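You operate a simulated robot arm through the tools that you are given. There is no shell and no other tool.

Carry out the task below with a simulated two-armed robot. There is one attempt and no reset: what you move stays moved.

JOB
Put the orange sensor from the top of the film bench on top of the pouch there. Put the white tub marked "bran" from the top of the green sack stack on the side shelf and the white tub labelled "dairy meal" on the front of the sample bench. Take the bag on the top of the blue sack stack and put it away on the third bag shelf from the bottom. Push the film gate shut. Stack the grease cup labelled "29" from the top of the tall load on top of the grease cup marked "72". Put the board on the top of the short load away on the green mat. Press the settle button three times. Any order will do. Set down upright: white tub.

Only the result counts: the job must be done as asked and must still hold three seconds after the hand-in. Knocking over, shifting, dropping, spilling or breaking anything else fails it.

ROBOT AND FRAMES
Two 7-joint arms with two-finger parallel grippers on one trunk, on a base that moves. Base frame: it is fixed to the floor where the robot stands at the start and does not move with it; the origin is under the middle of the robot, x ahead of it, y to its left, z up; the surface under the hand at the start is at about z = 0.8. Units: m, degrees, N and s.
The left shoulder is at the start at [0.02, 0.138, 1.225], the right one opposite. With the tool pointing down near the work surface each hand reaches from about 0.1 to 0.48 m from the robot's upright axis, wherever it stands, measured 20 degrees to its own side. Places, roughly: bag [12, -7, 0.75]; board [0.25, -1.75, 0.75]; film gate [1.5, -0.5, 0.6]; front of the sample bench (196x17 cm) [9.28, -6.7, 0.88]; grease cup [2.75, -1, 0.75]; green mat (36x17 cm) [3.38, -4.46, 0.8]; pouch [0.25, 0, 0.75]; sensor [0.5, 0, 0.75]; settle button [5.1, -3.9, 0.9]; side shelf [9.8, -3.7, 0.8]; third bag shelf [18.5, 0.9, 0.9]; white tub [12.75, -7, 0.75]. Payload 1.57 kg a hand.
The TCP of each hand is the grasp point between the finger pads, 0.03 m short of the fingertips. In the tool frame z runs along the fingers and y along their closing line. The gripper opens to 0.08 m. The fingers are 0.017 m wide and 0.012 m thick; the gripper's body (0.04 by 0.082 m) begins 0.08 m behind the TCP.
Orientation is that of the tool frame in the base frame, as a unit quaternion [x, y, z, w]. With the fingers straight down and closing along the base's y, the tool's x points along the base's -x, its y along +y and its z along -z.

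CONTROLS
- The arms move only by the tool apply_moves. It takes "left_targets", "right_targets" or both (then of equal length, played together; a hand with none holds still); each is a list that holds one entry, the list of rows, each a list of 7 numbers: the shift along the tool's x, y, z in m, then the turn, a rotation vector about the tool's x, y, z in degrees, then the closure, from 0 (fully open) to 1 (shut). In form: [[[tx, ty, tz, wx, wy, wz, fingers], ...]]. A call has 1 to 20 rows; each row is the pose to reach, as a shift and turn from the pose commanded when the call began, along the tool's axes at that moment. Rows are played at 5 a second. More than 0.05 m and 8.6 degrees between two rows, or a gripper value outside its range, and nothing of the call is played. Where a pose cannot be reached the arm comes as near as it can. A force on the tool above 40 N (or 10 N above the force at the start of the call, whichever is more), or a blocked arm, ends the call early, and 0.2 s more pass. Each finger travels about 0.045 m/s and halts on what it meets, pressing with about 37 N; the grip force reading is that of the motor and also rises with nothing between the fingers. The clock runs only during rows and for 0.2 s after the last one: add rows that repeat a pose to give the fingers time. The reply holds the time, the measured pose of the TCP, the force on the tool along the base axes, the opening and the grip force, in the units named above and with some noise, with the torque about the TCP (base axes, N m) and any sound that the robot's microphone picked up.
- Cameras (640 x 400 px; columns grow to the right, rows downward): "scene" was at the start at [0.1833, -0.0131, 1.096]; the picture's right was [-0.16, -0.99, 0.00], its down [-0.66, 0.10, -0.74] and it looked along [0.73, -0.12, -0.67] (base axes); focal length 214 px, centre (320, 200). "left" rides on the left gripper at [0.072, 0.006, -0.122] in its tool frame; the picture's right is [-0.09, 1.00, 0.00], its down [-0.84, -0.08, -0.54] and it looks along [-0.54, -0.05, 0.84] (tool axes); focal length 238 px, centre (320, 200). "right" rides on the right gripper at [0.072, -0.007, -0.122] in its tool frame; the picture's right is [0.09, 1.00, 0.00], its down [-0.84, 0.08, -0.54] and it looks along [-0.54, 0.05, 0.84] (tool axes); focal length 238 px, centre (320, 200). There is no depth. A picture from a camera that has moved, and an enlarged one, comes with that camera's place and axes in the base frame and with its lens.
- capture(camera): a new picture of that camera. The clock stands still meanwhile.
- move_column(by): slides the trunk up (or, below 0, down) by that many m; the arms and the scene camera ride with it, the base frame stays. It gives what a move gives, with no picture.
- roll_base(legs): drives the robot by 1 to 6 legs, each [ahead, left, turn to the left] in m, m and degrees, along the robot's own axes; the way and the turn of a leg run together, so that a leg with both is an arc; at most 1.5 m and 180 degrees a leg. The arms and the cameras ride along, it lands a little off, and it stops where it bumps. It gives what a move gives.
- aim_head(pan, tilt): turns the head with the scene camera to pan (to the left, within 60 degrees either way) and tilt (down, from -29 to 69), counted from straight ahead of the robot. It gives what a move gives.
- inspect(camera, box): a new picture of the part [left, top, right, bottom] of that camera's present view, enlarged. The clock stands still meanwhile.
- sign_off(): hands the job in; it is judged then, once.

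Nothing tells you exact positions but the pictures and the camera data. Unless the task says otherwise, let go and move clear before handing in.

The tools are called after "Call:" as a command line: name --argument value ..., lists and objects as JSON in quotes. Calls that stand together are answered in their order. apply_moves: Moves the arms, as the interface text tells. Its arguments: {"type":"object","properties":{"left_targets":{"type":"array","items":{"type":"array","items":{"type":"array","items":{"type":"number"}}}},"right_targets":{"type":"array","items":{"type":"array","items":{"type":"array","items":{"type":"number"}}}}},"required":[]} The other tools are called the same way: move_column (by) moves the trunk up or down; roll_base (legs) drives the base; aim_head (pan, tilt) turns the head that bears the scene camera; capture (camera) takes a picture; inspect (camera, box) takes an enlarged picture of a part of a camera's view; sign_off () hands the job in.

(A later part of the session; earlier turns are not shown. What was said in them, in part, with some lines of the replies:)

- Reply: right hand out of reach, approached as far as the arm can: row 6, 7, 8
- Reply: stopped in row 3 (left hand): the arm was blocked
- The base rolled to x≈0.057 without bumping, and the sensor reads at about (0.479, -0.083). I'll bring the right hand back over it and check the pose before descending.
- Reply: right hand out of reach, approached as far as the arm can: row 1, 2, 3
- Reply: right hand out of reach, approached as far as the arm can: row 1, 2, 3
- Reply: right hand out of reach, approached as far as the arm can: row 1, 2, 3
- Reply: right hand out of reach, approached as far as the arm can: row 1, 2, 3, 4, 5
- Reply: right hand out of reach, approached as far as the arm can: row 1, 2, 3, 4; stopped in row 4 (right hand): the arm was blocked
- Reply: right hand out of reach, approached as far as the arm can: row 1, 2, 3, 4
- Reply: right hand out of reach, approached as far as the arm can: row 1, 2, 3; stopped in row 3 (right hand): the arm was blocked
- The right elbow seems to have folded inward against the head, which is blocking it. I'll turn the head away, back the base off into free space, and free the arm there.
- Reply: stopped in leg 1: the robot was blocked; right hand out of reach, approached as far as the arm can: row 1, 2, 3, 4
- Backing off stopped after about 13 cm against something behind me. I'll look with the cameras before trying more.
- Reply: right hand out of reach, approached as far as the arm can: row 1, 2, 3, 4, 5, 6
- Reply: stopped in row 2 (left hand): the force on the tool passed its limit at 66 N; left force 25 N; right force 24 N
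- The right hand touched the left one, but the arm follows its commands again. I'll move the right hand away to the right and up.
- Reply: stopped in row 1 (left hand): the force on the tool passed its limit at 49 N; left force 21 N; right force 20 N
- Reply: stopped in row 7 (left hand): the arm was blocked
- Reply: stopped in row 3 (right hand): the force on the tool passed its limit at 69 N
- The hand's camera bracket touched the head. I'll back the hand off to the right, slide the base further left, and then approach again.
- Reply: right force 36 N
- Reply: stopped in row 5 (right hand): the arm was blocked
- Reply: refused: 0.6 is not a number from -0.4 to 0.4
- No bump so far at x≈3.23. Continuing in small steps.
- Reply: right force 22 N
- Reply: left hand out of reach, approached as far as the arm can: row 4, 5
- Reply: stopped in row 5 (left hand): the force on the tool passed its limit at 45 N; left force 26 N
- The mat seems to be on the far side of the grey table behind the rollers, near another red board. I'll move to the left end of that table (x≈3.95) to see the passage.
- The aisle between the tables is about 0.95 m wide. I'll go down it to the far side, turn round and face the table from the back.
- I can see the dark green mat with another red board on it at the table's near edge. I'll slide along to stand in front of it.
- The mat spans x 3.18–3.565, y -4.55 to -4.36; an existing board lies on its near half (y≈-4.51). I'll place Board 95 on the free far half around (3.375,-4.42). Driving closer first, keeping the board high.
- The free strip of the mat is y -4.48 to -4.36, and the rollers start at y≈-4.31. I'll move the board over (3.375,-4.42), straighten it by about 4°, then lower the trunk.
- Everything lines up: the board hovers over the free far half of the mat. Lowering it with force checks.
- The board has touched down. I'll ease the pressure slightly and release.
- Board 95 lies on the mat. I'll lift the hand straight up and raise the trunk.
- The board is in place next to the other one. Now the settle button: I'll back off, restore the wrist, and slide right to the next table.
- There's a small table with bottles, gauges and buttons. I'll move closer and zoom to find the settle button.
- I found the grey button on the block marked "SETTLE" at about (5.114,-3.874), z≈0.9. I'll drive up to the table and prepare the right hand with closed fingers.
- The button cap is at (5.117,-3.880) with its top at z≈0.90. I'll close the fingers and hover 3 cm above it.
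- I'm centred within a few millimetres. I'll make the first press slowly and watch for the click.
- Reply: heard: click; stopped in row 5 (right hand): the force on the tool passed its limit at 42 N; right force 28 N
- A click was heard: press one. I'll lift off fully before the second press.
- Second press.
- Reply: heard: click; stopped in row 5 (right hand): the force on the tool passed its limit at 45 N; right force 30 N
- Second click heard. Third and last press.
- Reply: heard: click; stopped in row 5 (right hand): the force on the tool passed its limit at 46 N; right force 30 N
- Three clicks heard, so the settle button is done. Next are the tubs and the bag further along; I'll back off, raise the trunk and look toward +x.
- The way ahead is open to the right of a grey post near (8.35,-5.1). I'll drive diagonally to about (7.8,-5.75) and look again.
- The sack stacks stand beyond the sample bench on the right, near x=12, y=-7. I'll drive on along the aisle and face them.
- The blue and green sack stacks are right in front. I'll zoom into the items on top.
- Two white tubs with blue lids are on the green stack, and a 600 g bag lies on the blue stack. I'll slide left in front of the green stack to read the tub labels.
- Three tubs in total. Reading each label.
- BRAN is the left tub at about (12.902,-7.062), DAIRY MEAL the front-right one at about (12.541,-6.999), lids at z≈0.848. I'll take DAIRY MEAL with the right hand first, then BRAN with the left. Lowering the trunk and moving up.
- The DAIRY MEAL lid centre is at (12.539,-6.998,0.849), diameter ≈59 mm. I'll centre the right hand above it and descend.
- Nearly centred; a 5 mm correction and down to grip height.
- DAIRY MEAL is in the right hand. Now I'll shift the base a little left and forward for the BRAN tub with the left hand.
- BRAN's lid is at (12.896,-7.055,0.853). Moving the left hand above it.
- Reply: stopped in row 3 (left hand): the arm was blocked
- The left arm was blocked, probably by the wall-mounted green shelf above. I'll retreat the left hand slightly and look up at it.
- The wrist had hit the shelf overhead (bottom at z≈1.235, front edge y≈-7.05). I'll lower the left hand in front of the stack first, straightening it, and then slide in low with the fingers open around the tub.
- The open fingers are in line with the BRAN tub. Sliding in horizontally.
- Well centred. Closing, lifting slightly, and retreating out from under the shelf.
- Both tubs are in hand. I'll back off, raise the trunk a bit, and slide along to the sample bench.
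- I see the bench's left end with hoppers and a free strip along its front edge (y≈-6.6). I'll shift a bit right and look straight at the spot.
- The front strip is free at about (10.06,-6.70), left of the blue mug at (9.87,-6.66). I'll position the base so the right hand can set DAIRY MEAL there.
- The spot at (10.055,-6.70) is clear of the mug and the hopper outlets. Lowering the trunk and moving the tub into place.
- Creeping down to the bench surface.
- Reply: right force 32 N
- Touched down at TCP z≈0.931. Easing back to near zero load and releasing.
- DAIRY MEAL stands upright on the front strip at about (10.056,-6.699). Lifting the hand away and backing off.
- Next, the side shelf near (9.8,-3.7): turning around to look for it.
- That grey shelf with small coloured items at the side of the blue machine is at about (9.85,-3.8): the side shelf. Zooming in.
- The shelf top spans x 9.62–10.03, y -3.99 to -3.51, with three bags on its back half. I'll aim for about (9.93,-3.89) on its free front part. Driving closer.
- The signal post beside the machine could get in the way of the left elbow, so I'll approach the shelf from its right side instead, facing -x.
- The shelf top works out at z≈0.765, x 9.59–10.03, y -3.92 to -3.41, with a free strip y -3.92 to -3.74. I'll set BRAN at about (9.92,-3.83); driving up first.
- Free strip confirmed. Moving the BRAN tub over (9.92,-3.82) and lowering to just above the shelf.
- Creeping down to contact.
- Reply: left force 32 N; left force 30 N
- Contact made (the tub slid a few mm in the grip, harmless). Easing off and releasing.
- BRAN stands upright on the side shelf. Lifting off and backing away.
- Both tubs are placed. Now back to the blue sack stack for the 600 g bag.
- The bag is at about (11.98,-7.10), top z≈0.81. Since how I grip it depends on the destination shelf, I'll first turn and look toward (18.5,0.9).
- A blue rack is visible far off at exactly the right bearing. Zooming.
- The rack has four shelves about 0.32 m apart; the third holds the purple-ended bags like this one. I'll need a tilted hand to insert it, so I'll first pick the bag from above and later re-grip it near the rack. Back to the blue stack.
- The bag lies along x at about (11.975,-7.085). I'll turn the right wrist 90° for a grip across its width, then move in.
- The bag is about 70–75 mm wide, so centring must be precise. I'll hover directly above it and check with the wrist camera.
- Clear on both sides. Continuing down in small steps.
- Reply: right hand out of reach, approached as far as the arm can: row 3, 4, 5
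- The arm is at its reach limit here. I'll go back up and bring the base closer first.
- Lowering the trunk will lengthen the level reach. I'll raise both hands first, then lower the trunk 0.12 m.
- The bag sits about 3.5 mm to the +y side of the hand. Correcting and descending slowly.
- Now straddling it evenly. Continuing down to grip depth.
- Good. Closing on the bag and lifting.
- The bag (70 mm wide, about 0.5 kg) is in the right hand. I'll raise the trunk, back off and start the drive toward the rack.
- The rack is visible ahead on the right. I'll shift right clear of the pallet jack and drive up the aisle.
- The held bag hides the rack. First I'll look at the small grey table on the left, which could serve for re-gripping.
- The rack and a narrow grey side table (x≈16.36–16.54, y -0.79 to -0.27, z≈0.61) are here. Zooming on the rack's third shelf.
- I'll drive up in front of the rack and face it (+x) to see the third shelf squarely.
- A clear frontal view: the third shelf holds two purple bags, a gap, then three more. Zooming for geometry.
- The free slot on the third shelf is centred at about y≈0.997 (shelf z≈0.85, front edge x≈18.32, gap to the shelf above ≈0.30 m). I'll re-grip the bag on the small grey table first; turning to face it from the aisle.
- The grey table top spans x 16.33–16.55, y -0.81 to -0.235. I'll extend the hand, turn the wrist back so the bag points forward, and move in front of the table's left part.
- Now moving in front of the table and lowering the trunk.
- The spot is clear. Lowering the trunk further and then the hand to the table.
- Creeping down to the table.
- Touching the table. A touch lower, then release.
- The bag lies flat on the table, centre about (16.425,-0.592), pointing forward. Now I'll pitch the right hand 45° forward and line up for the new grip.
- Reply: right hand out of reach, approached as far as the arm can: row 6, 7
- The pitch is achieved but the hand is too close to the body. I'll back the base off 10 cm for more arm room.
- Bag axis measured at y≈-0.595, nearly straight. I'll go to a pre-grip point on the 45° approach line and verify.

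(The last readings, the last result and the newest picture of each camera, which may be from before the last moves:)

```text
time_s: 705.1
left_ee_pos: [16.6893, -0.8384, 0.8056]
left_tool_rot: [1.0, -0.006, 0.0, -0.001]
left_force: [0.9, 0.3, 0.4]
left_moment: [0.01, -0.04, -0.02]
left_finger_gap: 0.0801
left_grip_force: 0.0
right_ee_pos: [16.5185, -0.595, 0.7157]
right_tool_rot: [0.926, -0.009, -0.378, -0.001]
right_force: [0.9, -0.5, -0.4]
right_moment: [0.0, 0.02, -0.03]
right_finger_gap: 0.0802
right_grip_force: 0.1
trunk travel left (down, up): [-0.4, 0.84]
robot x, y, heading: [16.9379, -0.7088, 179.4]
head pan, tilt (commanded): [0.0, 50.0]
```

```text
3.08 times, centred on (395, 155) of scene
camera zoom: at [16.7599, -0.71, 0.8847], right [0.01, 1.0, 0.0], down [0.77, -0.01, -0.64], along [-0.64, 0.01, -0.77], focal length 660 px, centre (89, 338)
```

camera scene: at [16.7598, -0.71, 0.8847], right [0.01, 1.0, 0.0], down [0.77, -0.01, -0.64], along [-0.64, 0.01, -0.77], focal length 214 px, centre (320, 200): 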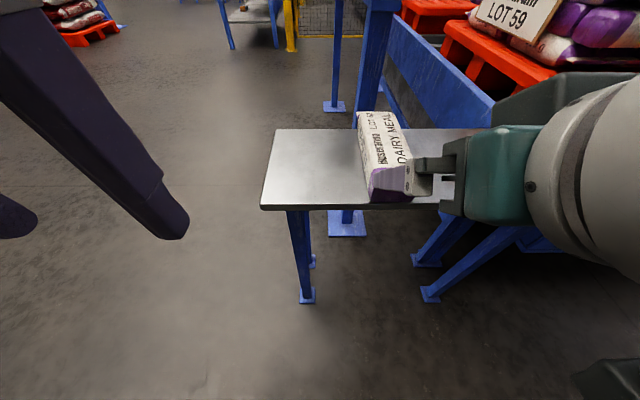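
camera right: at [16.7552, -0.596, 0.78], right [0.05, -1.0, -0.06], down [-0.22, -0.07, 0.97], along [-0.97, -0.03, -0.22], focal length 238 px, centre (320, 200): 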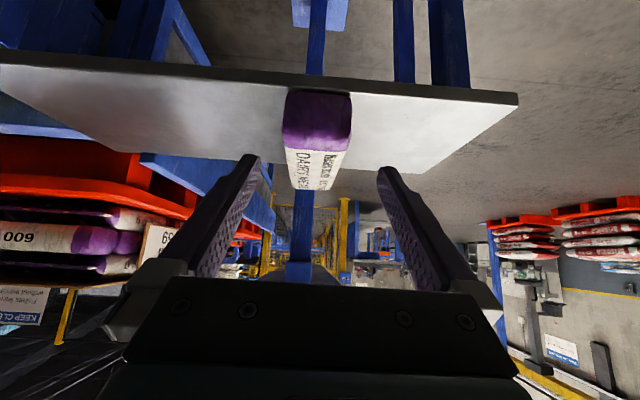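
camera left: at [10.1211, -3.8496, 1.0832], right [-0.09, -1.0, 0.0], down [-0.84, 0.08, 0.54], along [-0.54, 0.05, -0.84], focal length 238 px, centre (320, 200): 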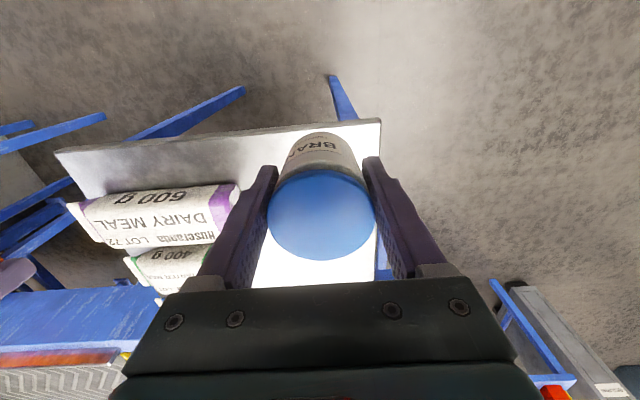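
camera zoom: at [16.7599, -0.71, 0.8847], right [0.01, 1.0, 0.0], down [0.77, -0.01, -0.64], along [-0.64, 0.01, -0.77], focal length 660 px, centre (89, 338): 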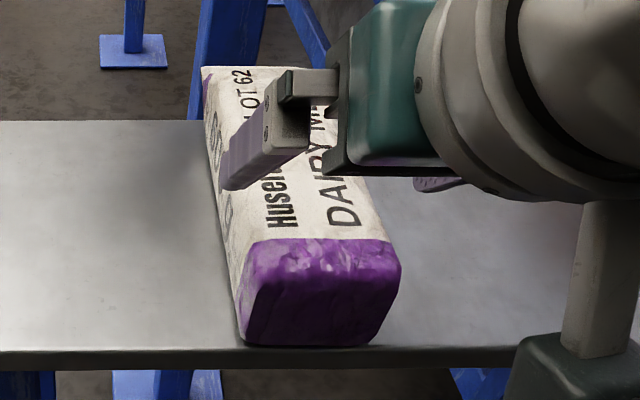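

Centred on the bag's axis. Advancing along the 45° line to the grip depth.

Call:
apply_moves --right_targets '[[[0, 0.0005, 0.02, 0, 0, 0, 0], [0, 0.0005, 0.04, 0, 0, 0, 0], [0, 0.0005, 0.06, 0, 0, 0, 0], [0, 0.0005, 0.06, 0, 0, 0, 0]]]'

Call:
inspect --camera "right" --box '[200, 40, 440, 220]'

```text
time_s: 706.1
left_ee_pos: [16.6903, -0.8393, 0.807]
left_tool_rot: [1.0, -0.007, 0.001, -0.001]
left_force: [-0.1, -0.1, 0.3]
left_moment: [0.01, -0.04, 0.02]
left_finger_gap: 0.0798
left_grip_force: 0.1
right_ee_pos: [16.4763, -0.5919, 0.6716]
right_tool_rot: [0.925, -0.01, -0.379, -0.003]
right_force: [0.2, 0.4, 0.2]
right_moment: [-0.03, 0.0, 0.0]
right_finger_gap: 0.0802
right_grip_force: 0.0
trunk travel left (down, up): [-0.4, 0.84]
robot x, y, heading: [16.9389, -0.7112, 179.7]
head pan, tilt (commanded): [0.0, 50.0]
```

```text
2.22 times, centred on (320, 130) of right
camera zoom: at [16.614, -0.5885, 0.7083], right [0.05, -1.0, -0.06], down [-0.22, -0.07, 0.97], along [-0.97, -0.03, -0.22], focal length 530 px, centre (320, 356)
```

zoom: 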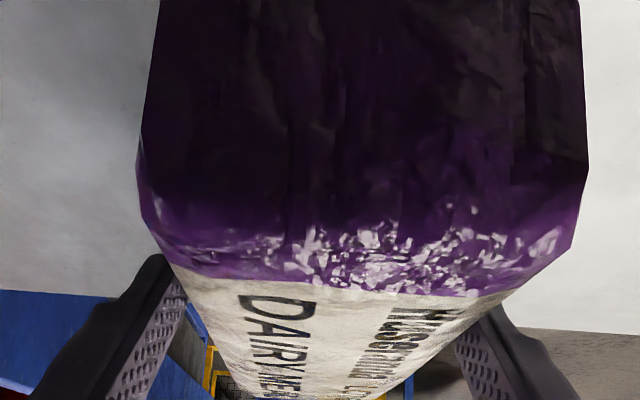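

Call:
apply_moves --right_targets '[[[0, 0.0015, 0.01, 0, 0, 0, 0], [0, 0.0015, 0.02, 0, 0, 0, 0], [0, 0.0015, 0.026, 0, 0, 0, 0], [0, 0.0015, 0.026, 0, 0, 0, 0]]]'

Call:
capture --camera "scene"

```text
time_s: 707.1
left_ee_pos: [16.6902, -0.839, 0.8065]
left_tool_rot: [1.0, -0.007, 0.001, -0.001]
left_force: [1.0, 0.6, -0.3]
left_moment: [0.03, -0.03, 0.01]
left_finger_gap: 0.08
left_grip_force: 0.1
right_ee_pos: [16.4567, -0.5952, 0.6541]
right_tool_rot: [0.926, -0.009, -0.378, -0.001]
right_force: [-0.4, 0.4, 0.4]
right_moment: [0.0, -0.01, -0.02]
right_finger_gap: 0.0798
right_grip_force: 0.0
trunk travel left (down, up): [-0.4, 0.84]
robot x, y, heading: [16.9334, -0.7103, 179.5]
head pan, tilt (commanded): [0.0, 50.0]
```

```text
taken
camera scene: at [16.7599, -0.7101, 0.8847], right [0.01, 1.0, 0.0], down [0.77, -0.01, -0.64], along [-0.64, 0.01, -0.77], focal length 214 px, centre (320, 200)
```

scene: 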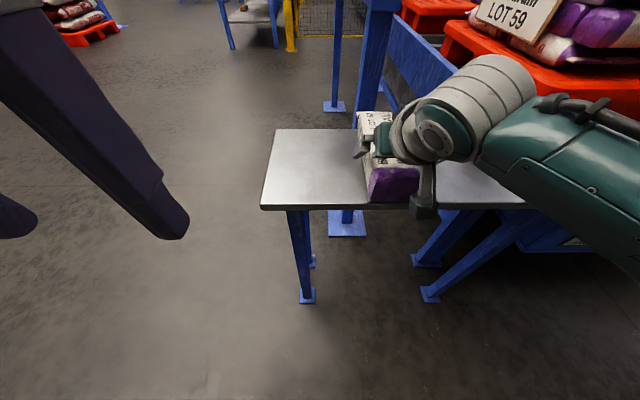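

In place with no contact force. Closing and lifting straight up.

Call:
apply_moves --right_targets '[[[0, 0, 0, 0, 0, 0, 0.4], [0, 0, 0, 0, 0, 0, 0.8], [0, 0, 0, 0, 0, 0, 1], [0, 0, 0, 0, 0, 0, 1]]]'

Call:
apply_moves --right_targets '[[[-0.007, 0, -0.007, 0, 0, 0, 1], [-0.021, 0, -0.021, 0, 0, 0, 1], [-0.042, 0, -0.043, 0, 0, 0, 1], [-0.07, 0, -0.071, 0, 0, 0, 1], [-0.07, 0, -0.071, 0, 0, 0, 1]]]'

Call:
capture --camera "scene"

Call:
capture --camera "right"

```text
time_s: 708.1
left_ee_pos: [16.689, -0.8387, 0.8065]
left_tool_rot: [1.0, -0.007, 0.001, -0.001]
left_force: [0.3, 0.3, 0.0]
left_moment: [-0.01, 0.0, -0.01]
left_finger_gap: 0.0798
left_grip_force: 0.0
right_ee_pos: [16.4585, -0.595, 0.6537]
right_tool_rot: [0.925, -0.009, -0.379, -0.002]
right_force: [-0.2, 0.0, 0.4]
right_moment: [0.22, 0.01, -0.17]
right_finger_gap: 0.0698
right_grip_force: 37.1
trunk travel left (down, up): [-0.4, 0.84]
robot x, y, heading: [16.9375, -0.7137, 179.7]
head pan, tilt (commanded): [0.0, 50.0]
```

```text
time_s: 709.3
left_ee_pos: [16.6913, -0.8397, 0.8064]
left_tool_rot: [1.0, -0.007, 0.002, 0.0]
left_force: [0.7, 0.7, 0.3]
left_moment: [0.0, -0.02, -0.01]
left_finger_gap: 0.0802
left_grip_force: 0.2
right_ee_pos: [16.4606, -0.5944, 0.7528]
right_tool_rot: [0.926, -0.009, -0.378, -0.001]
right_force: [-0.2, -0.6, -6.5]
right_moment: [0.01, -0.14, 0.02]
right_finger_gap: 0.0697
right_grip_force: 36.5
trunk travel left (down, up): [-0.4, 0.84]
robot x, y, heading: [16.9337, -0.7079, 179.5]
head pan, tilt (commanded): [0.0, 50.0]
```

```text
taken
camera scene: at [16.7607, -0.7102, 0.8845], right [0.01, 1.0, 0.0], down [0.77, -0.01, -0.64], along [-0.64, 0.01, -0.77], focal length 214 px, centre (320, 200)
```

scene: 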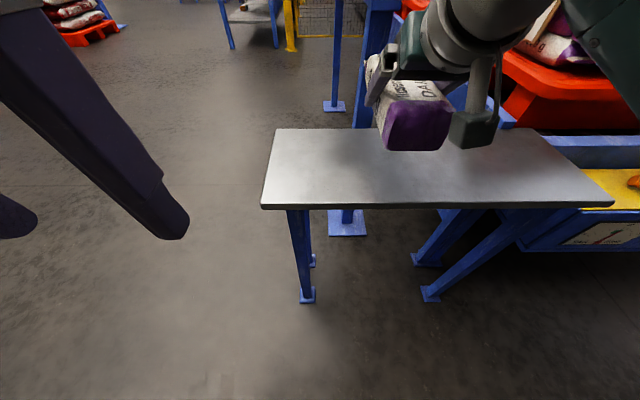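

```text
taken
camera right: at [16.5977, -0.5897, 0.7889], right [0.05, -1.0, -0.06], down [-0.22, -0.07, 0.97], along [-0.97, -0.03, -0.22], focal length 238 px, centre (320, 200)
```

right: 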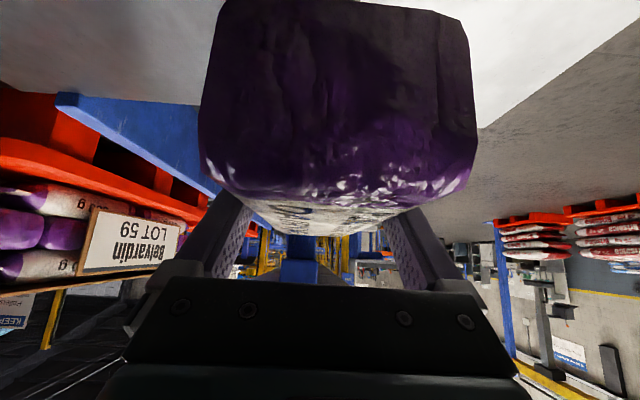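

The bag is held level with a pitched grip. I'll raise the trunk, back off, turn round and go to the rack.

Call:
move_column --by 0.35

Call:
roll_base --legs '[[-0.3, 0, 0], [0, 0, 180], [0, 0.9, 0], [0, 0.9, 0]]'

Call:
aim_head --pan 10 --tilt 20

Call:
capture --camera "scene"

```text
time_s: 712.7
left_ee_pos: [16.6915, -0.8395, 1.1563]
left_tool_rot: [1.0, -0.007, 0.001, 0.0]
left_force: [0.3, 0.6, -0.7]
left_moment: [0.02, 0.02, 0.04]
left_finger_gap: 0.0801
left_grip_force: 0.0
right_ee_pos: [16.4598, -0.5947, 1.1027]
right_tool_rot: [0.926, -0.01, -0.378, -0.001]
right_force: [-0.2, 0.5, -6.2]
right_moment: [0.01, -0.08, -0.01]
right_finger_gap: 0.0698
right_grip_force: 37.3
trunk travel left (down, up): [-0.75, 0.49]
robot x, y, heading: [16.9382, -0.7139, 179.4]
head pan, tilt (commanded): [0.0, 50.0]
```

```text
time_s: 730.5
left_ee_pos: [17.6395, 1.1656, 1.1578]
left_tool_rot: [0.042, 0.999, 0.0, -0.001]
left_force: [-0.4, 0.4, -0.1]
left_moment: [0.02, 0.03, -0.01]
left_finger_gap: 0.0801
left_grip_force: 0.1
right_ee_pos: [17.8536, 0.9052, 1.1026]
right_tool_rot: [0.043, 0.924, -0.016, 0.379]
right_force: [-0.1, -0.1, -6.8]
right_moment: [0.0, 0.15, -0.03]
right_finger_gap: 0.0697
right_grip_force: 36.8
trunk travel left (down, up): [-0.75, 0.49]
robot x, y, heading: [17.3853, 1.0559, -4.4]
head pan, tilt (commanded): [0.0, 50.0]
```

```text
time_s: 731.5
left_ee_pos: [17.6407, 1.1667, 1.1568]
left_tool_rot: [0.042, 0.999, 0.0, -0.001]
left_force: [-0.2, 0.0, -0.3]
left_moment: [0.01, 0.04, -0.01]
left_finger_gap: 0.08
left_grip_force: 0.0
right_ee_pos: [17.8538, 0.9054, 1.1024]
right_tool_rot: [0.042, 0.924, -0.015, 0.379]
right_force: [0.4, 0.1, -5.8]
right_moment: [-0.01, 0.16, -0.02]
right_finger_gap: 0.0696
right_grip_force: 37.6
trunk travel left (down, up): [-0.75, 0.49]
robot x, y, heading: [17.382, 1.0564, -4.7]
head pan, tilt (commanded): [10.0, 20.0]
```

```text
taken
camera scene: at [17.5794, 1.0578, 1.2801], right [0.1, -1.0, 0.0], down [-0.34, -0.03, -0.94], along [0.93, 0.09, -0.34], focal length 214 px, centre (320, 200)
```

scene: 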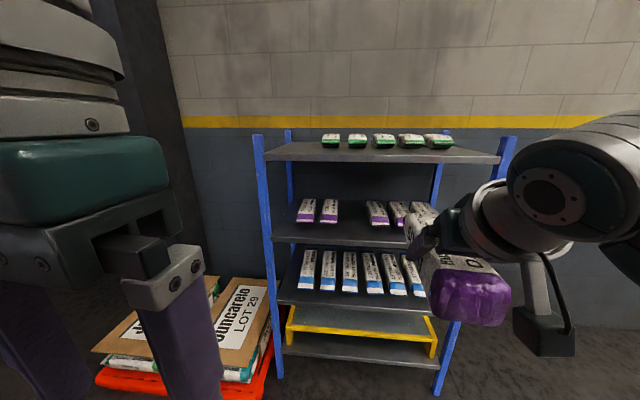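

Heading drifted by -4.7°; correcting it and re-measuring the slot.

Call:
roll_base --legs '[[0, 0.03, 4.6]]'

Call:
aim_head --pan 0 --tilt 20

Call:
capture --camera "scene"

Call:
inspect --camera "scene" --box '[260, 120, 460, 260]'

```text
time_s: 732.3
left_ee_pos: [17.632, 1.2165, 1.1569]
left_tool_rot: [0.002, 1.0, 0.0, -0.001]
left_force: [-0.3, 0.3, -0.5]
left_moment: [-0.01, 0.0, 0.02]
left_finger_gap: 0.08
left_grip_force: 0.1
right_ee_pos: [17.8652, 0.9738, 1.1026]
right_tool_rot: [0.005, 0.926, 0.0, 0.378]
right_force: [0.9, 0.4, -5.5]
right_moment: [-0.01, 0.15, -0.01]
right_finger_gap: 0.07
right_grip_force: 37.4
trunk travel left (down, up): [-0.75, 0.49]
robot x, y, heading: [17.3916, 1.089, -0.1]
head pan, tilt (commanded): [10.0, 20.0]
```

```text
time_s: 733.0
left_ee_pos: [17.6329, 1.2158, 1.1566]
left_tool_rot: [0.002, 1.0, -0.001, -0.002]
left_force: [-0.1, -0.3, -0.1]
left_moment: [0.01, 0.0, 0.02]
left_finger_gap: 0.0797
left_grip_force: 0.1
right_ee_pos: [17.8666, 0.9743, 1.103]
right_tool_rot: [0.005, 0.926, 0.0, 0.378]
right_force: [-0.3, 0.6, -5.6]
right_moment: [-0.06, 0.13, 0.0]
right_finger_gap: 0.0698
right_grip_force: 37.1
trunk travel left (down, up): [-0.75, 0.49]
robot x, y, heading: [17.3899, 1.0858, 0.0]
head pan, tilt (commanded): [0.0, 20.0]
```

```text
taken
camera scene: at [17.5813, 1.0868, 1.2801], right [0.0, -1.0, 0.0], down [-0.34, 0.0, -0.94], along [0.94, 0.0, -0.34], focal length 214 px, centre (320, 200)
```

scene: 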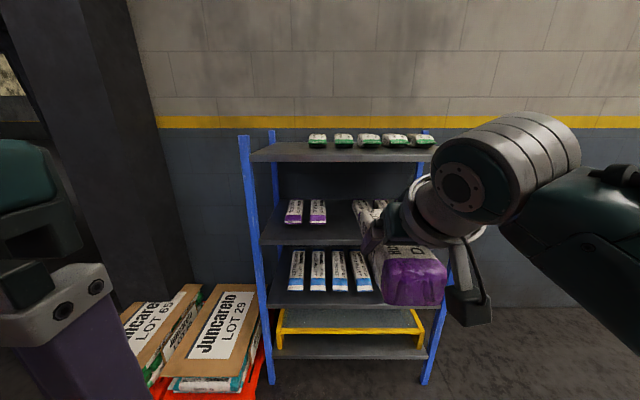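

```text
2.86 times, centred on (360, 190) of scene
camera zoom: at [17.5813, 1.0868, 1.2801], right [0.0, -1.0, 0.0], down [-0.34, 0.0, -0.94], along [0.94, 0.0, -0.34], focal length 613 px, centre (206, 229)
```

zoom: 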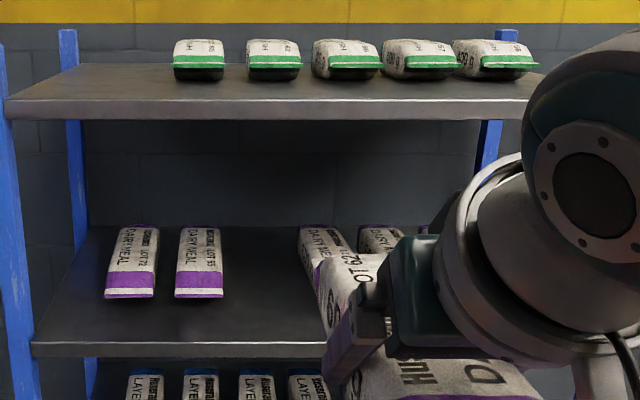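

Third shelf: z≈0.88, front edge x≈18.265, neighbours at y≈1.097 and 0.885, so the slot centre is y≈0.991. I'll tuck the left hand in, shift the bag 17 mm left, lower the trunk to entry height and roll forward.

Call:
apply_moves --right_targets '[[[0, 0.008, 0, 0, 0, 0, 1], [0, 0.017, 0, 0, 0, 0, 1], [0, 0.017, 0, 0, 0, 0, 1]]]' --left_targets '[[[0.02, 0, 0, 0, 0, 0, 0], [0.04, 0, 0, 0, 0, 0, 0], [0.04, 0, 0, 0, 0, 0, 0]]]'

Call:
move_column --by -0.155

Call:
roll_base --legs '[[0.28, 0, 0]]'

Call:
capture --camera "scene"

Call:
capture --camera "left"

Call:
capture --camera "right"

```text
time_s: 733.9
left_ee_pos: [17.5922, 1.216, 1.1572]
left_tool_rot: [0.002, 1.0, 0.0, -0.001]
left_force: [-0.9, 0.4, -0.1]
left_moment: [-0.01, -0.02, 0.01]
left_finger_gap: 0.0798
left_grip_force: 0.2
right_ee_pos: [17.8649, 0.9892, 1.1029]
right_tool_rot: [0.005, 0.926, 0.001, 0.377]
right_force: [0.3, 0.8, -6.6]
right_moment: [0.0, 0.13, 0.02]
right_finger_gap: 0.0698
right_grip_force: 37.1
trunk travel left (down, up): [-0.75, 0.49]
robot x, y, heading: [17.3854, 1.0831, -0.3]
head pan, tilt (commanded): [0.0, 20.0]
```

```text
time_s: 735.6
left_ee_pos: [17.5923, 1.2165, 1.0024]
left_tool_rot: [0.001, 1.0, 0.0, -0.002]
left_force: [0.0, 0.0, -0.3]
left_moment: [0.04, 0.03, 0.0]
left_finger_gap: 0.0799
left_grip_force: 0.2
right_ee_pos: [17.8657, 0.9898, 0.9479]
right_tool_rot: [0.005, 0.926, -0.001, 0.379]
right_force: [-0.1, -0.5, -6.2]
right_moment: [-0.03, 0.11, 0.0]
right_finger_gap: 0.07
right_grip_force: 36.8
trunk travel left (down, up): [-0.595, 0.645]
robot x, y, heading: [17.3843, 1.0884, 0.2]
head pan, tilt (commanded): [0.0, 20.0]
```

```text
time_s: 737.6
left_ee_pos: [17.8709, 1.2174, 1.002]
left_tool_rot: [0.0, 1.0, -0.001, -0.001]
left_force: [0.6, -0.5, 0.2]
left_moment: [0.03, -0.03, 0.0]
left_finger_gap: 0.0801
left_grip_force: 0.0
right_ee_pos: [18.1457, 0.9938, 0.9474]
right_tool_rot: [0.004, 0.926, 0.0, 0.378]
right_force: [0.4, -0.3, -5.1]
right_moment: [-0.03, 0.14, 0.01]
right_finger_gap: 0.0697
right_grip_force: 36.9
trunk travel left (down, up): [-0.595, 0.645]
robot x, y, heading: [17.6681, 1.088, 0.5]
head pan, tilt (commanded): [0.0, 20.0]
```

```text
taken
camera scene: at [17.8612, 1.0886, 1.1252], right [0.01, -1.0, 0.0], down [-0.34, 0.0, -0.94], along [0.94, 0.01, -0.34], focal length 214 px, centre (320, 200)
```

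scene: 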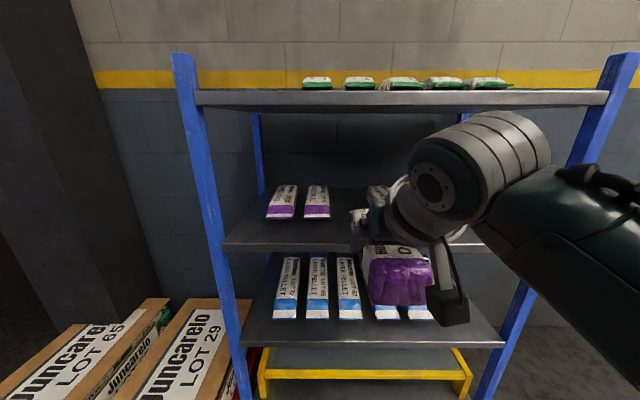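

```text
taken
camera left: at [17.7999, 1.2248, 1.1241], right [0.09, 1.0, 0.0], down [0.84, -0.08, 0.54], along [0.54, -0.05, -0.84], focal length 238 px, centre (320, 200)
```

left: 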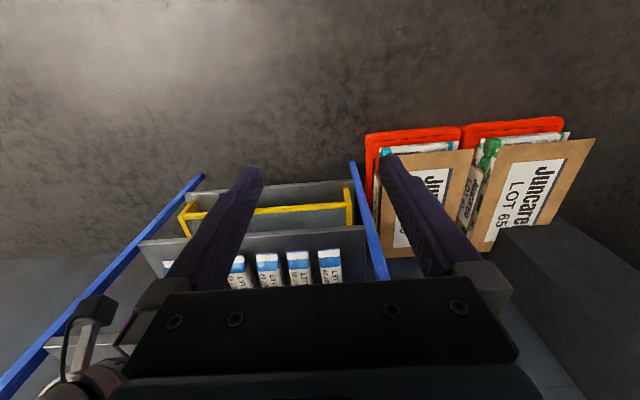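

```text
taken
camera right: at [18.0099, 0.9872, 0.984], right [-0.06, 1.0, -0.06], down [0.22, 0.07, 0.97], along [0.97, 0.05, -0.22], focal length 238 px, centre (320, 200)
```

right: 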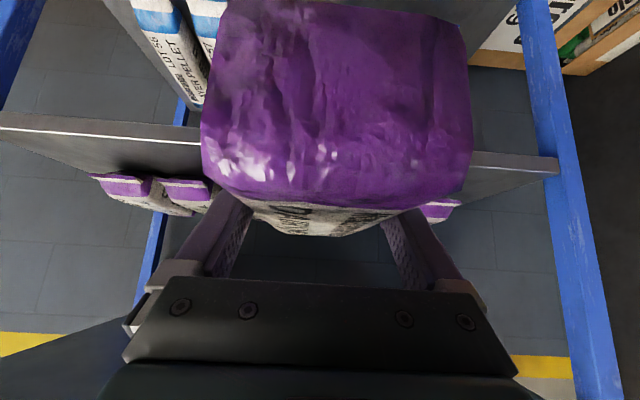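

Let me measure the shelf edge from the wrist camera before going in.

Call:
inspect --camera "right" --box '[0, 90, 220, 230]'

Call:
inspect --camera "right" --box '[420, 120, 640, 260]'

Call:
inspect --camera "scene" --box '[210, 170, 460, 330]'

```text
2.86 times, centred on (110, 160) of right
camera zoom: at [18.0099, 0.9872, 0.984], right [-0.06, 1.0, -0.06], down [0.22, 0.07, 0.97], along [0.97, 0.05, -0.22], focal length 681 px, centre (920, 314)
```

zoom: 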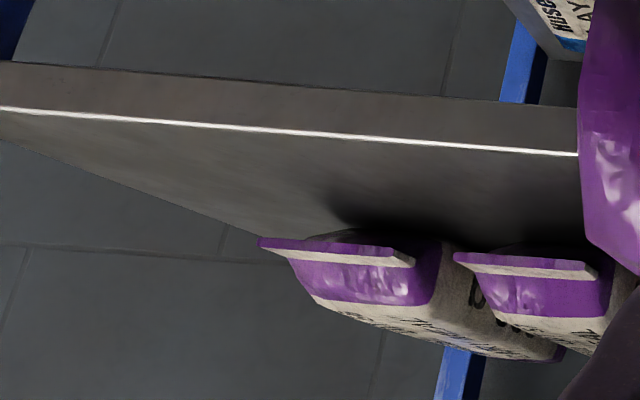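

```text
2.86 times, centred on (530, 190) of right
camera zoom: at [18.0099, 0.9872, 0.984], right [-0.06, 1.0, -0.06], down [0.22, 0.07, 0.97], along [0.97, 0.05, -0.22], focal length 681 px, centre (-280, 229)
```

zoom: 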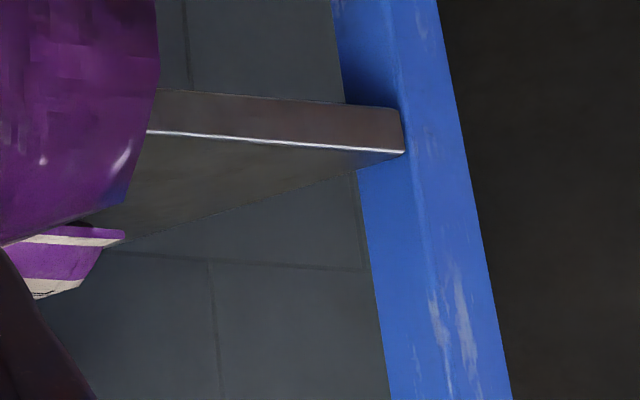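

```text
2.50 times, centred on (335, 250) of scene
camera zoom: at [17.8612, 1.0886, 1.1252], right [0.01, -1.0, 0.0], down [-0.34, 0.0, -0.94], along [0.94, 0.01, -0.34], focal length 536 px, centre (282, 75)
```

zoom: 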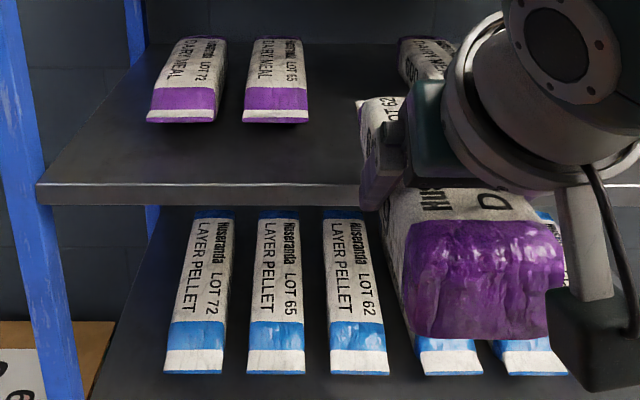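

Triangulated: shelf 3 top z≈0.855, front edge x≈18.30, and the shelf above at z≈1.155. I'll lower 3 cm and roll in further.

Call:
move_column --by -0.03

Call:
roll_base --legs '[[0.15, 0, -0.5]]'

Call:
capture --camera "scene"

Call:
capture --camera "right"

Call:
capture --camera "left"

```text
time_s: 738.4
left_ee_pos: [17.8708, 1.2188, 0.9717]
left_tool_rot: [-0.001, 1.0, 0.0, -0.002]
left_force: [-0.3, -0.8, -0.2]
left_moment: [0.02, 0.01, -0.01]
left_finger_gap: 0.08
left_grip_force: 0.1
right_ee_pos: [18.1459, 0.9927, 0.9179]
right_tool_rot: [0.004, 0.926, 0.001, 0.377]
right_force: [0.3, -1.4, -6.3]
right_moment: [-0.01, 0.15, 0.04]
right_finger_gap: 0.07
right_grip_force: 37.3
trunk travel left (down, up): [-0.565, 0.675]
robot x, y, heading: [17.6702, 1.089, 0.3]
head pan, tilt (commanded): [0.0, 20.0]
```

```text
time_s: 739.7
left_ee_pos: [18.0193, 1.2157, 0.9723]
left_tool_rot: [0.005, 1.0, 0.0, -0.001]
left_force: [0.6, -0.2, 0.4]
left_moment: [-0.02, 0.04, 0.01]
left_finger_gap: 0.0801
left_grip_force: 0.0
right_ee_pos: [18.2901, 0.9876, 0.918]
right_tool_rot: [0.008, 0.926, -0.001, 0.378]
right_force: [0.2, 0.0, -5.5]
right_moment: [0.03, 0.14, -0.02]
right_finger_gap: 0.0698
right_grip_force: 36.7
trunk travel left (down, up): [-0.565, 0.675]
robot x, y, heading: [17.8083, 1.09, -0.4]
head pan, tilt (commanded): [0.0, 20.0]
```

```text
taken
camera scene: at [18.0077, 1.0867, 1.0952], right [0.0, -1.0, 0.0], down [-0.34, 0.0, -0.94], along [0.94, 0.0, -0.34], focal length 214 px, centre (320, 200)
```

scene: 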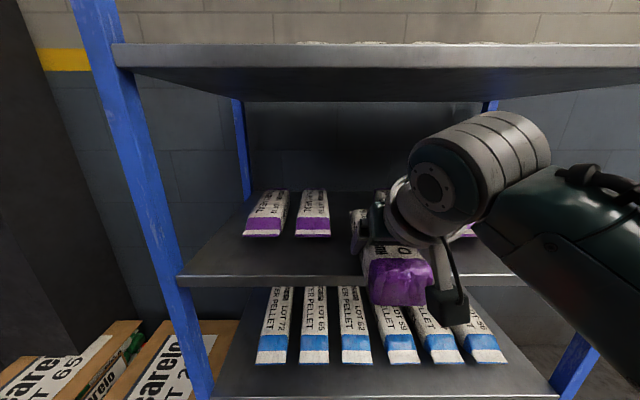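

```text
taken
camera right: at [18.1552, 0.9839, 0.9539], right [-0.05, 1.0, -0.06], down [0.22, 0.07, 0.97], along [0.97, 0.04, -0.22], focal length 238 px, centre (320, 200)
```

right: 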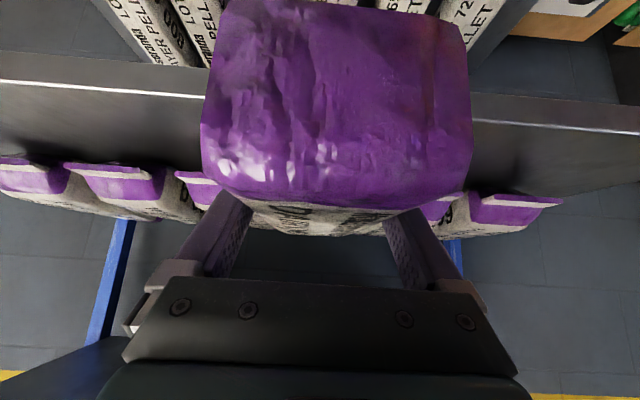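

```text
taken
camera left: at [17.9477, 1.2235, 1.0941], right [0.1, 0.99, 0.0], down [0.84, -0.09, 0.54], along [0.54, -0.06, -0.84], focal length 238 px, centre (320, 200)
```

left: 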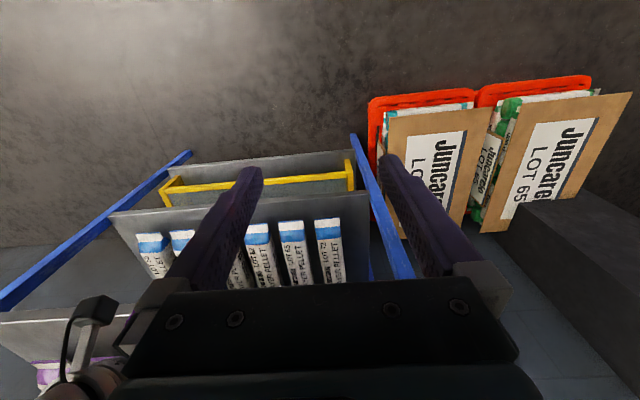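

The bag is heading neatly into the gap. Rolling forward in two small steps.

Call:
roll_base --legs '[[0.06, 0, 0]]'

Call:
capture --camera "right"

Call:
capture --camera "scene"

```text
time_s: 740.7
left_ee_pos: [18.0798, 1.2157, 0.9713]
left_tool_rot: [0.006, 1.0, 0.0, -0.002]
left_force: [-0.2, -0.7, -0.3]
left_moment: [-0.02, 0.02, -0.02]
left_finger_gap: 0.08
left_grip_force: 0.0
right_ee_pos: [18.3525, 0.9881, 0.9173]
right_tool_rot: [0.008, 0.926, -0.001, 0.377]
right_force: [0.7, 0.0, -6.8]
right_moment: [-0.01, 0.17, -0.03]
right_finger_gap: 0.0698
right_grip_force: 37.1
trunk travel left (down, up): [-0.565, 0.675]
robot x, y, heading: [17.876, 1.0842, 0.2]
head pan, tilt (commanded): [0.0, 20.0]
```

```text
taken
camera right: at [18.2157, 0.9839, 0.9537], right [-0.05, 1.0, -0.06], down [0.22, 0.07, 0.97], along [0.97, 0.04, -0.22], focal length 238 px, centre (320, 200)
```

right: 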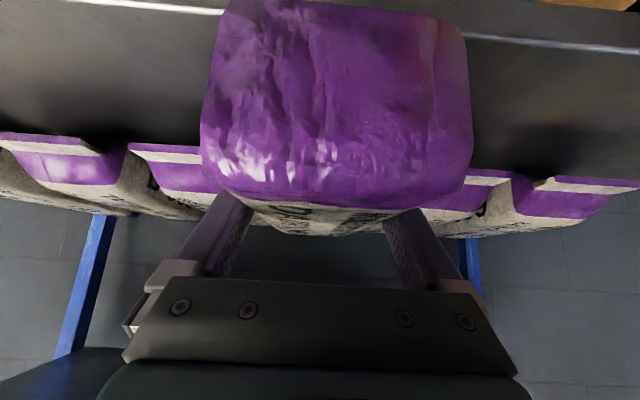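

```text
taken
camera scene: at [18.0681, 1.0866, 1.0952], right [0.0, -1.0, 0.0], down [-0.34, 0.0, -0.94], along [0.94, 0.0, -0.34], focal length 214 px, centre (320, 200)
```

scene: 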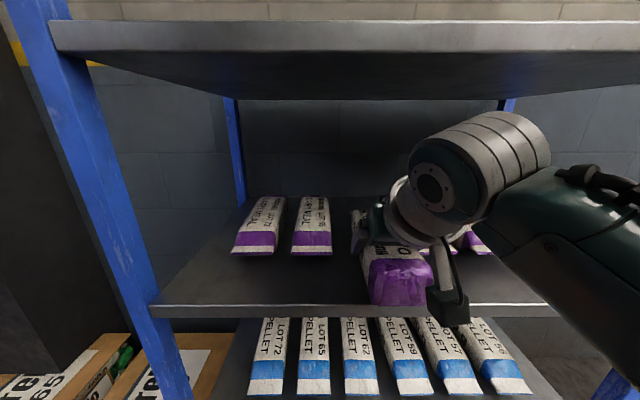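

Call:
roll_base --legs '[[0.055, 0.004, 0]]'

Call:
capture --camera "scene"

Call:
capture --camera "right"

```text
time_s: 741.6
left_ee_pos: [18.1345, 1.22, 0.9715]
left_tool_rot: [0.005, 1.0, 0.0, -0.002]
left_force: [0.3, 0.9, -0.1]
left_moment: [-0.06, 0.0, 0.0]
left_finger_gap: 0.0803
left_grip_force: 0.1
right_ee_pos: [18.4069, 0.9933, 0.9175]
right_tool_rot: [0.007, 0.926, -0.001, 0.377]
right_force: [0.0, 1.0, -5.8]
right_moment: [-0.02, 0.16, 0.02]
right_finger_gap: 0.0696
right_grip_force: 36.9
trunk travel left (down, up): [-0.565, 0.675]
robot x, y, heading: [17.9309, 1.0929, -0.3]
head pan, tilt (commanded): [0.0, 20.0]
```

```text
taken
camera scene: at [18.1232, 1.0908, 1.0952], right [0.0, -1.0, 0.0], down [-0.34, 0.0, -0.94], along [0.94, 0.0, -0.34], focal length 214 px, centre (320, 200)
```

scene: 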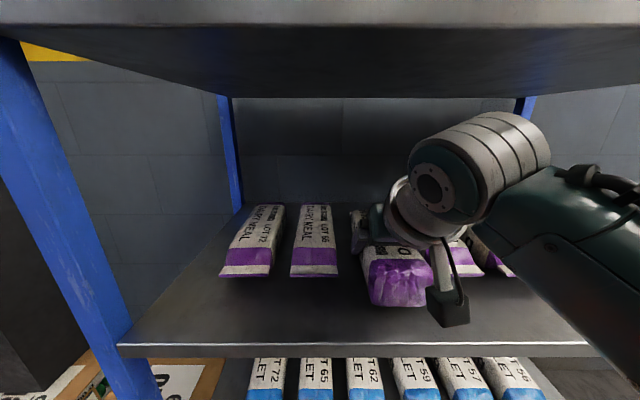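

```text
taken
camera right: at [18.2708, 0.9883, 0.9535], right [-0.05, 1.0, -0.06], down [0.22, 0.07, 0.97], along [0.97, 0.04, -0.22], focal length 238 px, centre (320, 200)
```

right: 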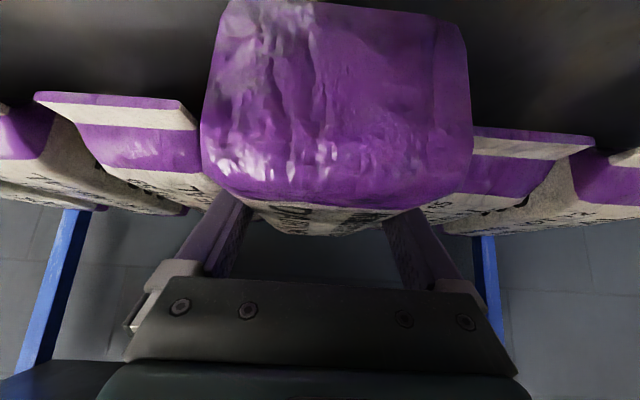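

The bag is now over the shelf, between its neighbours. Lowering it gently.

Call:
apply_moves --right_targets '[[[0.0056, 0, 0.0057, 0, 0, 0, 1], [0.0105, 0, 0.0107, 0, 0, 0, 1], [0.0126, 0, 0.0129, 0, 0, 0, 1], [0.0126, 0, 0.0129, 0, 0, 0, 1]]]'

Call:
apply_moves --right_targets '[[[0.0014, 0, 0.0014, 0, 0, 0, 1], [0.0028, 0, 0.0029, 0, 0, 0, 1], [0.0028, 0, 0.0029, 0, 0, 0, 1]]]'

```text
time_s: 742.6
left_ee_pos: [18.1343, 1.2182, 0.9713]
left_tool_rot: [0.005, 1.0, 0.0, -0.002]
left_force: [0.7, -0.1, 0.2]
left_moment: [0.0, -0.04, -0.01]
left_finger_gap: 0.08
left_grip_force: 0.1
right_ee_pos: [18.4053, 0.9926, 0.8976]
right_tool_rot: [0.007, 0.926, -0.001, 0.377]
right_force: [0.7, 0.8, -5.7]
right_moment: [0.02, 0.11, -0.01]
right_finger_gap: 0.0696
right_grip_force: 37.3
trunk travel left (down, up): [-0.565, 0.675]
robot x, y, heading: [17.9333, 1.0919, 0.1]
head pan, tilt (commanded): [0.0, 20.0]
```

```text
time_s: 743.4
left_ee_pos: [18.1347, 1.2211, 0.9719]
left_tool_rot: [0.005, 1.0, 0.0, -0.002]
left_force: [0.1, 0.1, -0.3]
left_moment: [-0.07, 0.02, -0.03]
left_finger_gap: 0.0801
left_grip_force: 0.1
right_ee_pos: [18.4071, 0.9939, 0.893]
right_tool_rot: [0.008, 0.926, -0.002, 0.378]
right_force: [-0.7, -0.3, -2.6]
right_moment: [-0.12, -0.2, -0.09]
right_finger_gap: 0.0697
right_grip_force: 37.3
trunk travel left (down, up): [-0.565, 0.675]
robot x, y, heading: [17.9314, 1.0918, -0.2]
head pan, tilt (commanded): [0.0, 20.0]
```

First contact felt. A couple of millimetres more.

Call:
apply_moves --right_targets '[[[0.001, 0, 0.001, 0, 0, 0, 1], [0.0018, 0, 0.0018, 0, 0, 0, 1], [0.0018, 0, 0.0018, 0, 0, 0, 1]]]'

Call:
inspect --camera "scene" --box '[270, 190, 520, 350]'

```text
time_s: 744.2
left_ee_pos: [18.1351, 1.2194, 0.9715]
left_tool_rot: [0.004, 1.0, 0.0, -0.002]
left_force: [0.1, -0.1, -0.4]
left_moment: [-0.03, 0.0, 0.0]
left_finger_gap: 0.08
left_grip_force: 0.0
right_ee_pos: [18.408, 0.9937, 0.8937]
right_tool_rot: [0.006, 0.925, 0.0, 0.379]
right_force: [-6.5, 0.7, 13.4]
right_moment: [-0.54, -1.06, -0.14]
right_finger_gap: 0.0699
right_grip_force: 37.7
trunk travel left (down, up): [-0.565, 0.675]
robot x, y, heading: [17.9276, 1.0947, -0.2]
head pan, tilt (commanded): [0.0, 20.0]
```

```text
2.50 times, centred on (395, 270) of scene
camera zoom: at [18.1234, 1.0905, 1.0955], right [0.0, -1.0, 0.0], down [-0.34, 0.0, -0.94], along [0.94, 0.0, -0.34], focal length 536 px, centre (132, 25)
```

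zoom: 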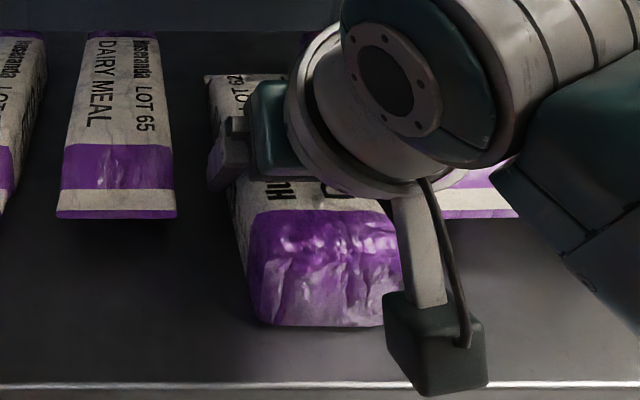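

Resting on the shelf with about 13 N. Easing slightly and releasing.

Call:
apply_moves --right_targets '[[[-0.0008, 0, -0.0008, 0, 0, 0, 1], [-0.0008, 0, -0.0008, 0, 0, 0, 0.8], [-0.0008, 0, -0.0008, 0, 0, 0, 0.5], [-0.0008, 0, -0.0008, 0, 0, 0, 0.2], [-0.0008, 0, -0.0008, 0, 0, 0, 0], [-0.0008, 0, -0.0008, 0, 0, 0, 0]]]'

Call:
capture --camera "scene"

Call:
capture --camera "right"

```text
time_s: 745.6
left_ee_pos: [18.1343, 1.2202, 0.971]
left_tool_rot: [0.003, 1.0, 0.0, -0.002]
left_force: [0.8, -0.2, 0.5]
left_moment: [-0.03, 0.0, 0.04]
left_finger_gap: 0.0802
left_grip_force: 0.1
right_ee_pos: [18.4065, 0.9923, 0.8933]
right_tool_rot: [0.008, 0.927, -0.002, 0.376]
right_force: [-0.1, -0.1, -0.6]
right_moment: [-0.02, -0.01, -0.05]
right_finger_gap: 0.0801
right_grip_force: 0.2
trunk travel left (down, up): [-0.565, 0.675]
robot x, y, heading: [17.9303, 1.0937, -0.0]
head pan, tilt (commanded): [0.0, 20.0]
```

```text
taken
camera scene: at [18.1233, 1.0907, 1.0952], right [0.0, -1.0, 0.0], down [-0.34, 0.0, -0.94], along [0.94, 0.0, -0.34], focal length 214 px, centre (320, 200)
```

scene: 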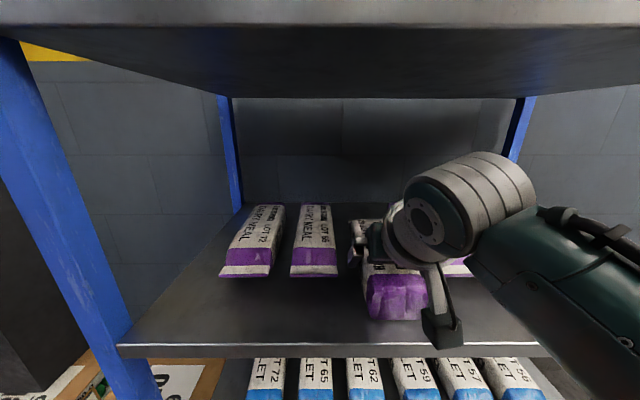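

```text
taken
camera right: at [18.2704, 0.9883, 0.9297], right [-0.05, 1.0, -0.06], down [0.22, 0.07, 0.97], along [0.97, 0.04, -0.23], focal length 238 px, centre (320, 200)
```

right: 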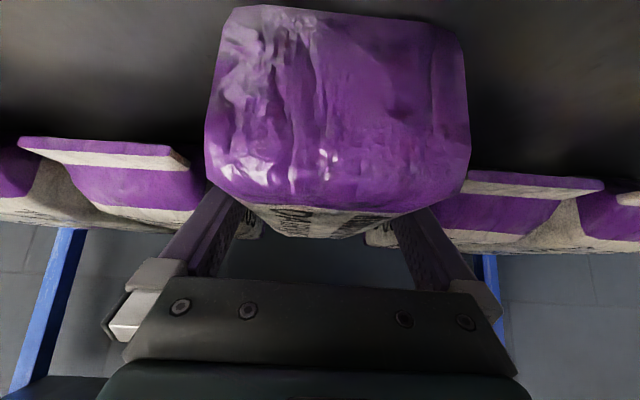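

The bag rests on the third shelf. Retracting the hand along its own axis, slowly.

Call:
apply_moves --right_targets '[[[0, 0, -0.012, 0, 0, 0, 0], [0, 0, -0.028, 0, 0, 0, 0], [0, 0, -0.048, 0, 0, 0, 0], [0, 0, -0.07, 0, 0, 0, 0], [0, 0, -0.095, 0, 0, 0, 0], [0, 0, -0.11, 0, 0, 0, 0]]]'

Call:
capture --camera "scene"

Call:
capture --camera "right"

```text
time_s: 747.0
left_ee_pos: [18.1357, 1.2199, 0.9721]
left_tool_rot: [0.004, 1.0, 0.0, -0.002]
left_force: [-0.5, -0.2, 0.6]
left_moment: [0.02, -0.02, 0.0]
left_finger_gap: 0.0801
left_grip_force: 0.0
right_ee_pos: [18.3286, 0.9934, 0.9708]
right_tool_rot: [0.007, 0.926, -0.001, 0.377]
right_force: [0.3, -0.2, 0.2]
right_moment: [-0.03, -0.01, -0.02]
right_finger_gap: 0.0799
right_grip_force: 0.0
trunk travel left (down, up): [-0.565, 0.675]
robot x, y, heading: [17.9253, 1.0894, -0.3]
head pan, tilt (commanded): [0.0, 20.0]
```

```text
taken
camera scene: at [18.1234, 1.0907, 1.0952], right [0.0, -1.0, 0.0], down [-0.34, 0.0, -0.94], along [0.94, 0.0, -0.34], focal length 214 px, centre (320, 200)
```

scene: 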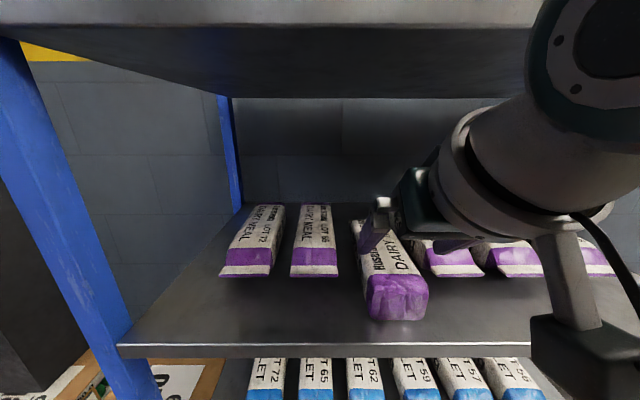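

```text
taken
camera right: at [18.1932, 0.9881, 1.0076], right [-0.05, 1.0, -0.06], down [0.22, 0.07, 0.97], along [0.97, 0.04, -0.22], focal length 238 px, centre (320, 200)
```

right: 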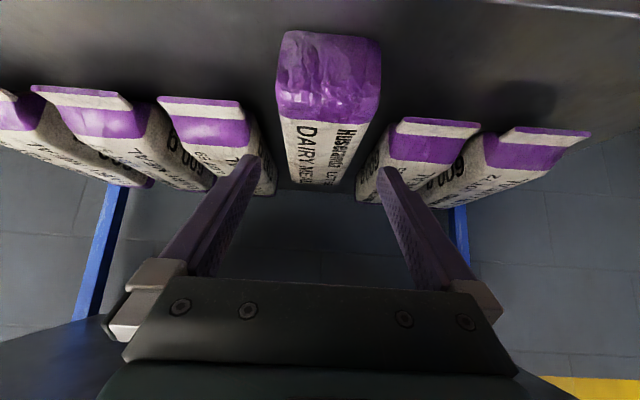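

The bag sits in its slot on the third shelf with the neighbours undisturbed. Backing away for a final look.

Call:
roll_base --legs '[[-0.6, 0, 0]]'

Call:
capture --camera "scene"

Call:
inspect --camera "scene" --box '[230, 140, 430, 280]'

```text
time_s: 750.4
left_ee_pos: [17.5354, 1.2217, 0.9721]
left_tool_rot: [0.004, 1.0, 0.0, -0.002]
left_force: [-0.8, 1.0, 0.5]
left_moment: [0.01, -0.01, 0.03]
left_finger_gap: 0.0799
left_grip_force: 0.0
right_ee_pos: [17.7298, 0.9942, 0.9713]
right_tool_rot: [0.007, 0.926, -0.001, 0.377]
right_force: [-0.3, -0.1, 1.0]
right_moment: [-0.01, -0.03, -0.01]
right_finger_gap: 0.0798
right_grip_force: 0.1
trunk travel left (down, up): [-0.565, 0.675]
robot x, y, heading: [17.3302, 1.0918, 0.2]
head pan, tilt (commanded): [0.0, 20.0]
```

```text
taken
camera scene: at [17.5241, 1.0921, 1.0952], right [0.0, -1.0, 0.0], down [-0.34, 0.0, -0.94], along [0.94, 0.0, -0.34], focal length 214 px, centre (320, 200)
```

scene: 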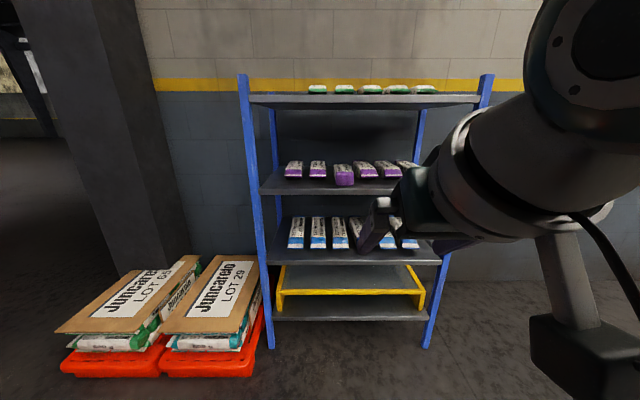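

```text
2.86 times, centred on (330, 210) of scene
camera zoom: at [17.5241, 1.0921, 1.0952], right [0.0, -1.0, 0.0], down [-0.34, 0.0, -0.94], along [0.94, 0.0, -0.34], focal length 613 px, centre (291, 171)
```

zoom: 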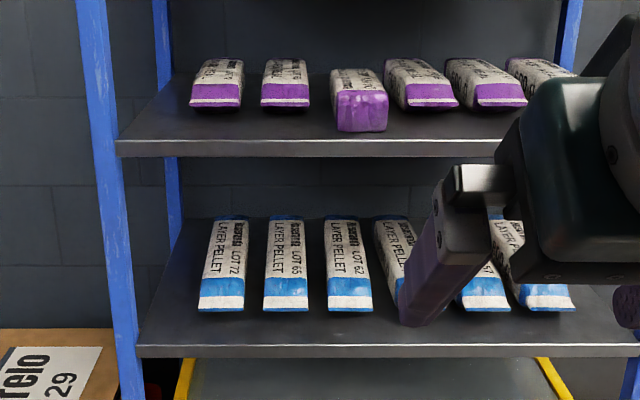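

All parts of the job are done: sensor on the pouch, gate shut, cup 29 stacked on 72, Board 95 on the green mat, three settle clicks, DAIRY MEAL on the sample bench front, BRAN on the side shelf, and the bag in its row on the third shelf. Both hands are empty and clear, so I'm handing in.

Call:
sign_off

```text
The job is handed in.
```

I handed the job in with every part done as asked. I haven't seen the judge's verdict. I checked each item only as I left it and did not go back to any of them before handing in.

| Task | Result |
|---|---|
| Orange sensor | Standing upright on top of the blue pouch on the film bench |
| Film gate | Pushed shut until it hit its stop and would not move further |
| Grease cups | Cup 29 stands on cup 72 on the tall load |
| Board (Board 95) | On the free half of the green mat, next to a board already there |
| Settle button | Pressed three times, with a click heard each time |
| White tub "dairy meal" | Upright on the front of the sample bench |
| White tub "bran" | Upright on the front part of the side shelf |
| Bag from the blue sack stack | In the gap among the matching bags on the third shelf, fully on the shelf but slightly forward of its neighbours |

Some contacts happened along the way:
- Near the start my base touched the wall behind me.
- The two hands bumped each other once.
- The right hand touched the head once.
- At the green sack stack, the left wrist bumped the wall shelf above it.

I saw nothing moved or knocked over by any of these. I also rested the bag briefly on the small grey table near the rack to change my grip. That table was clear when I left it.
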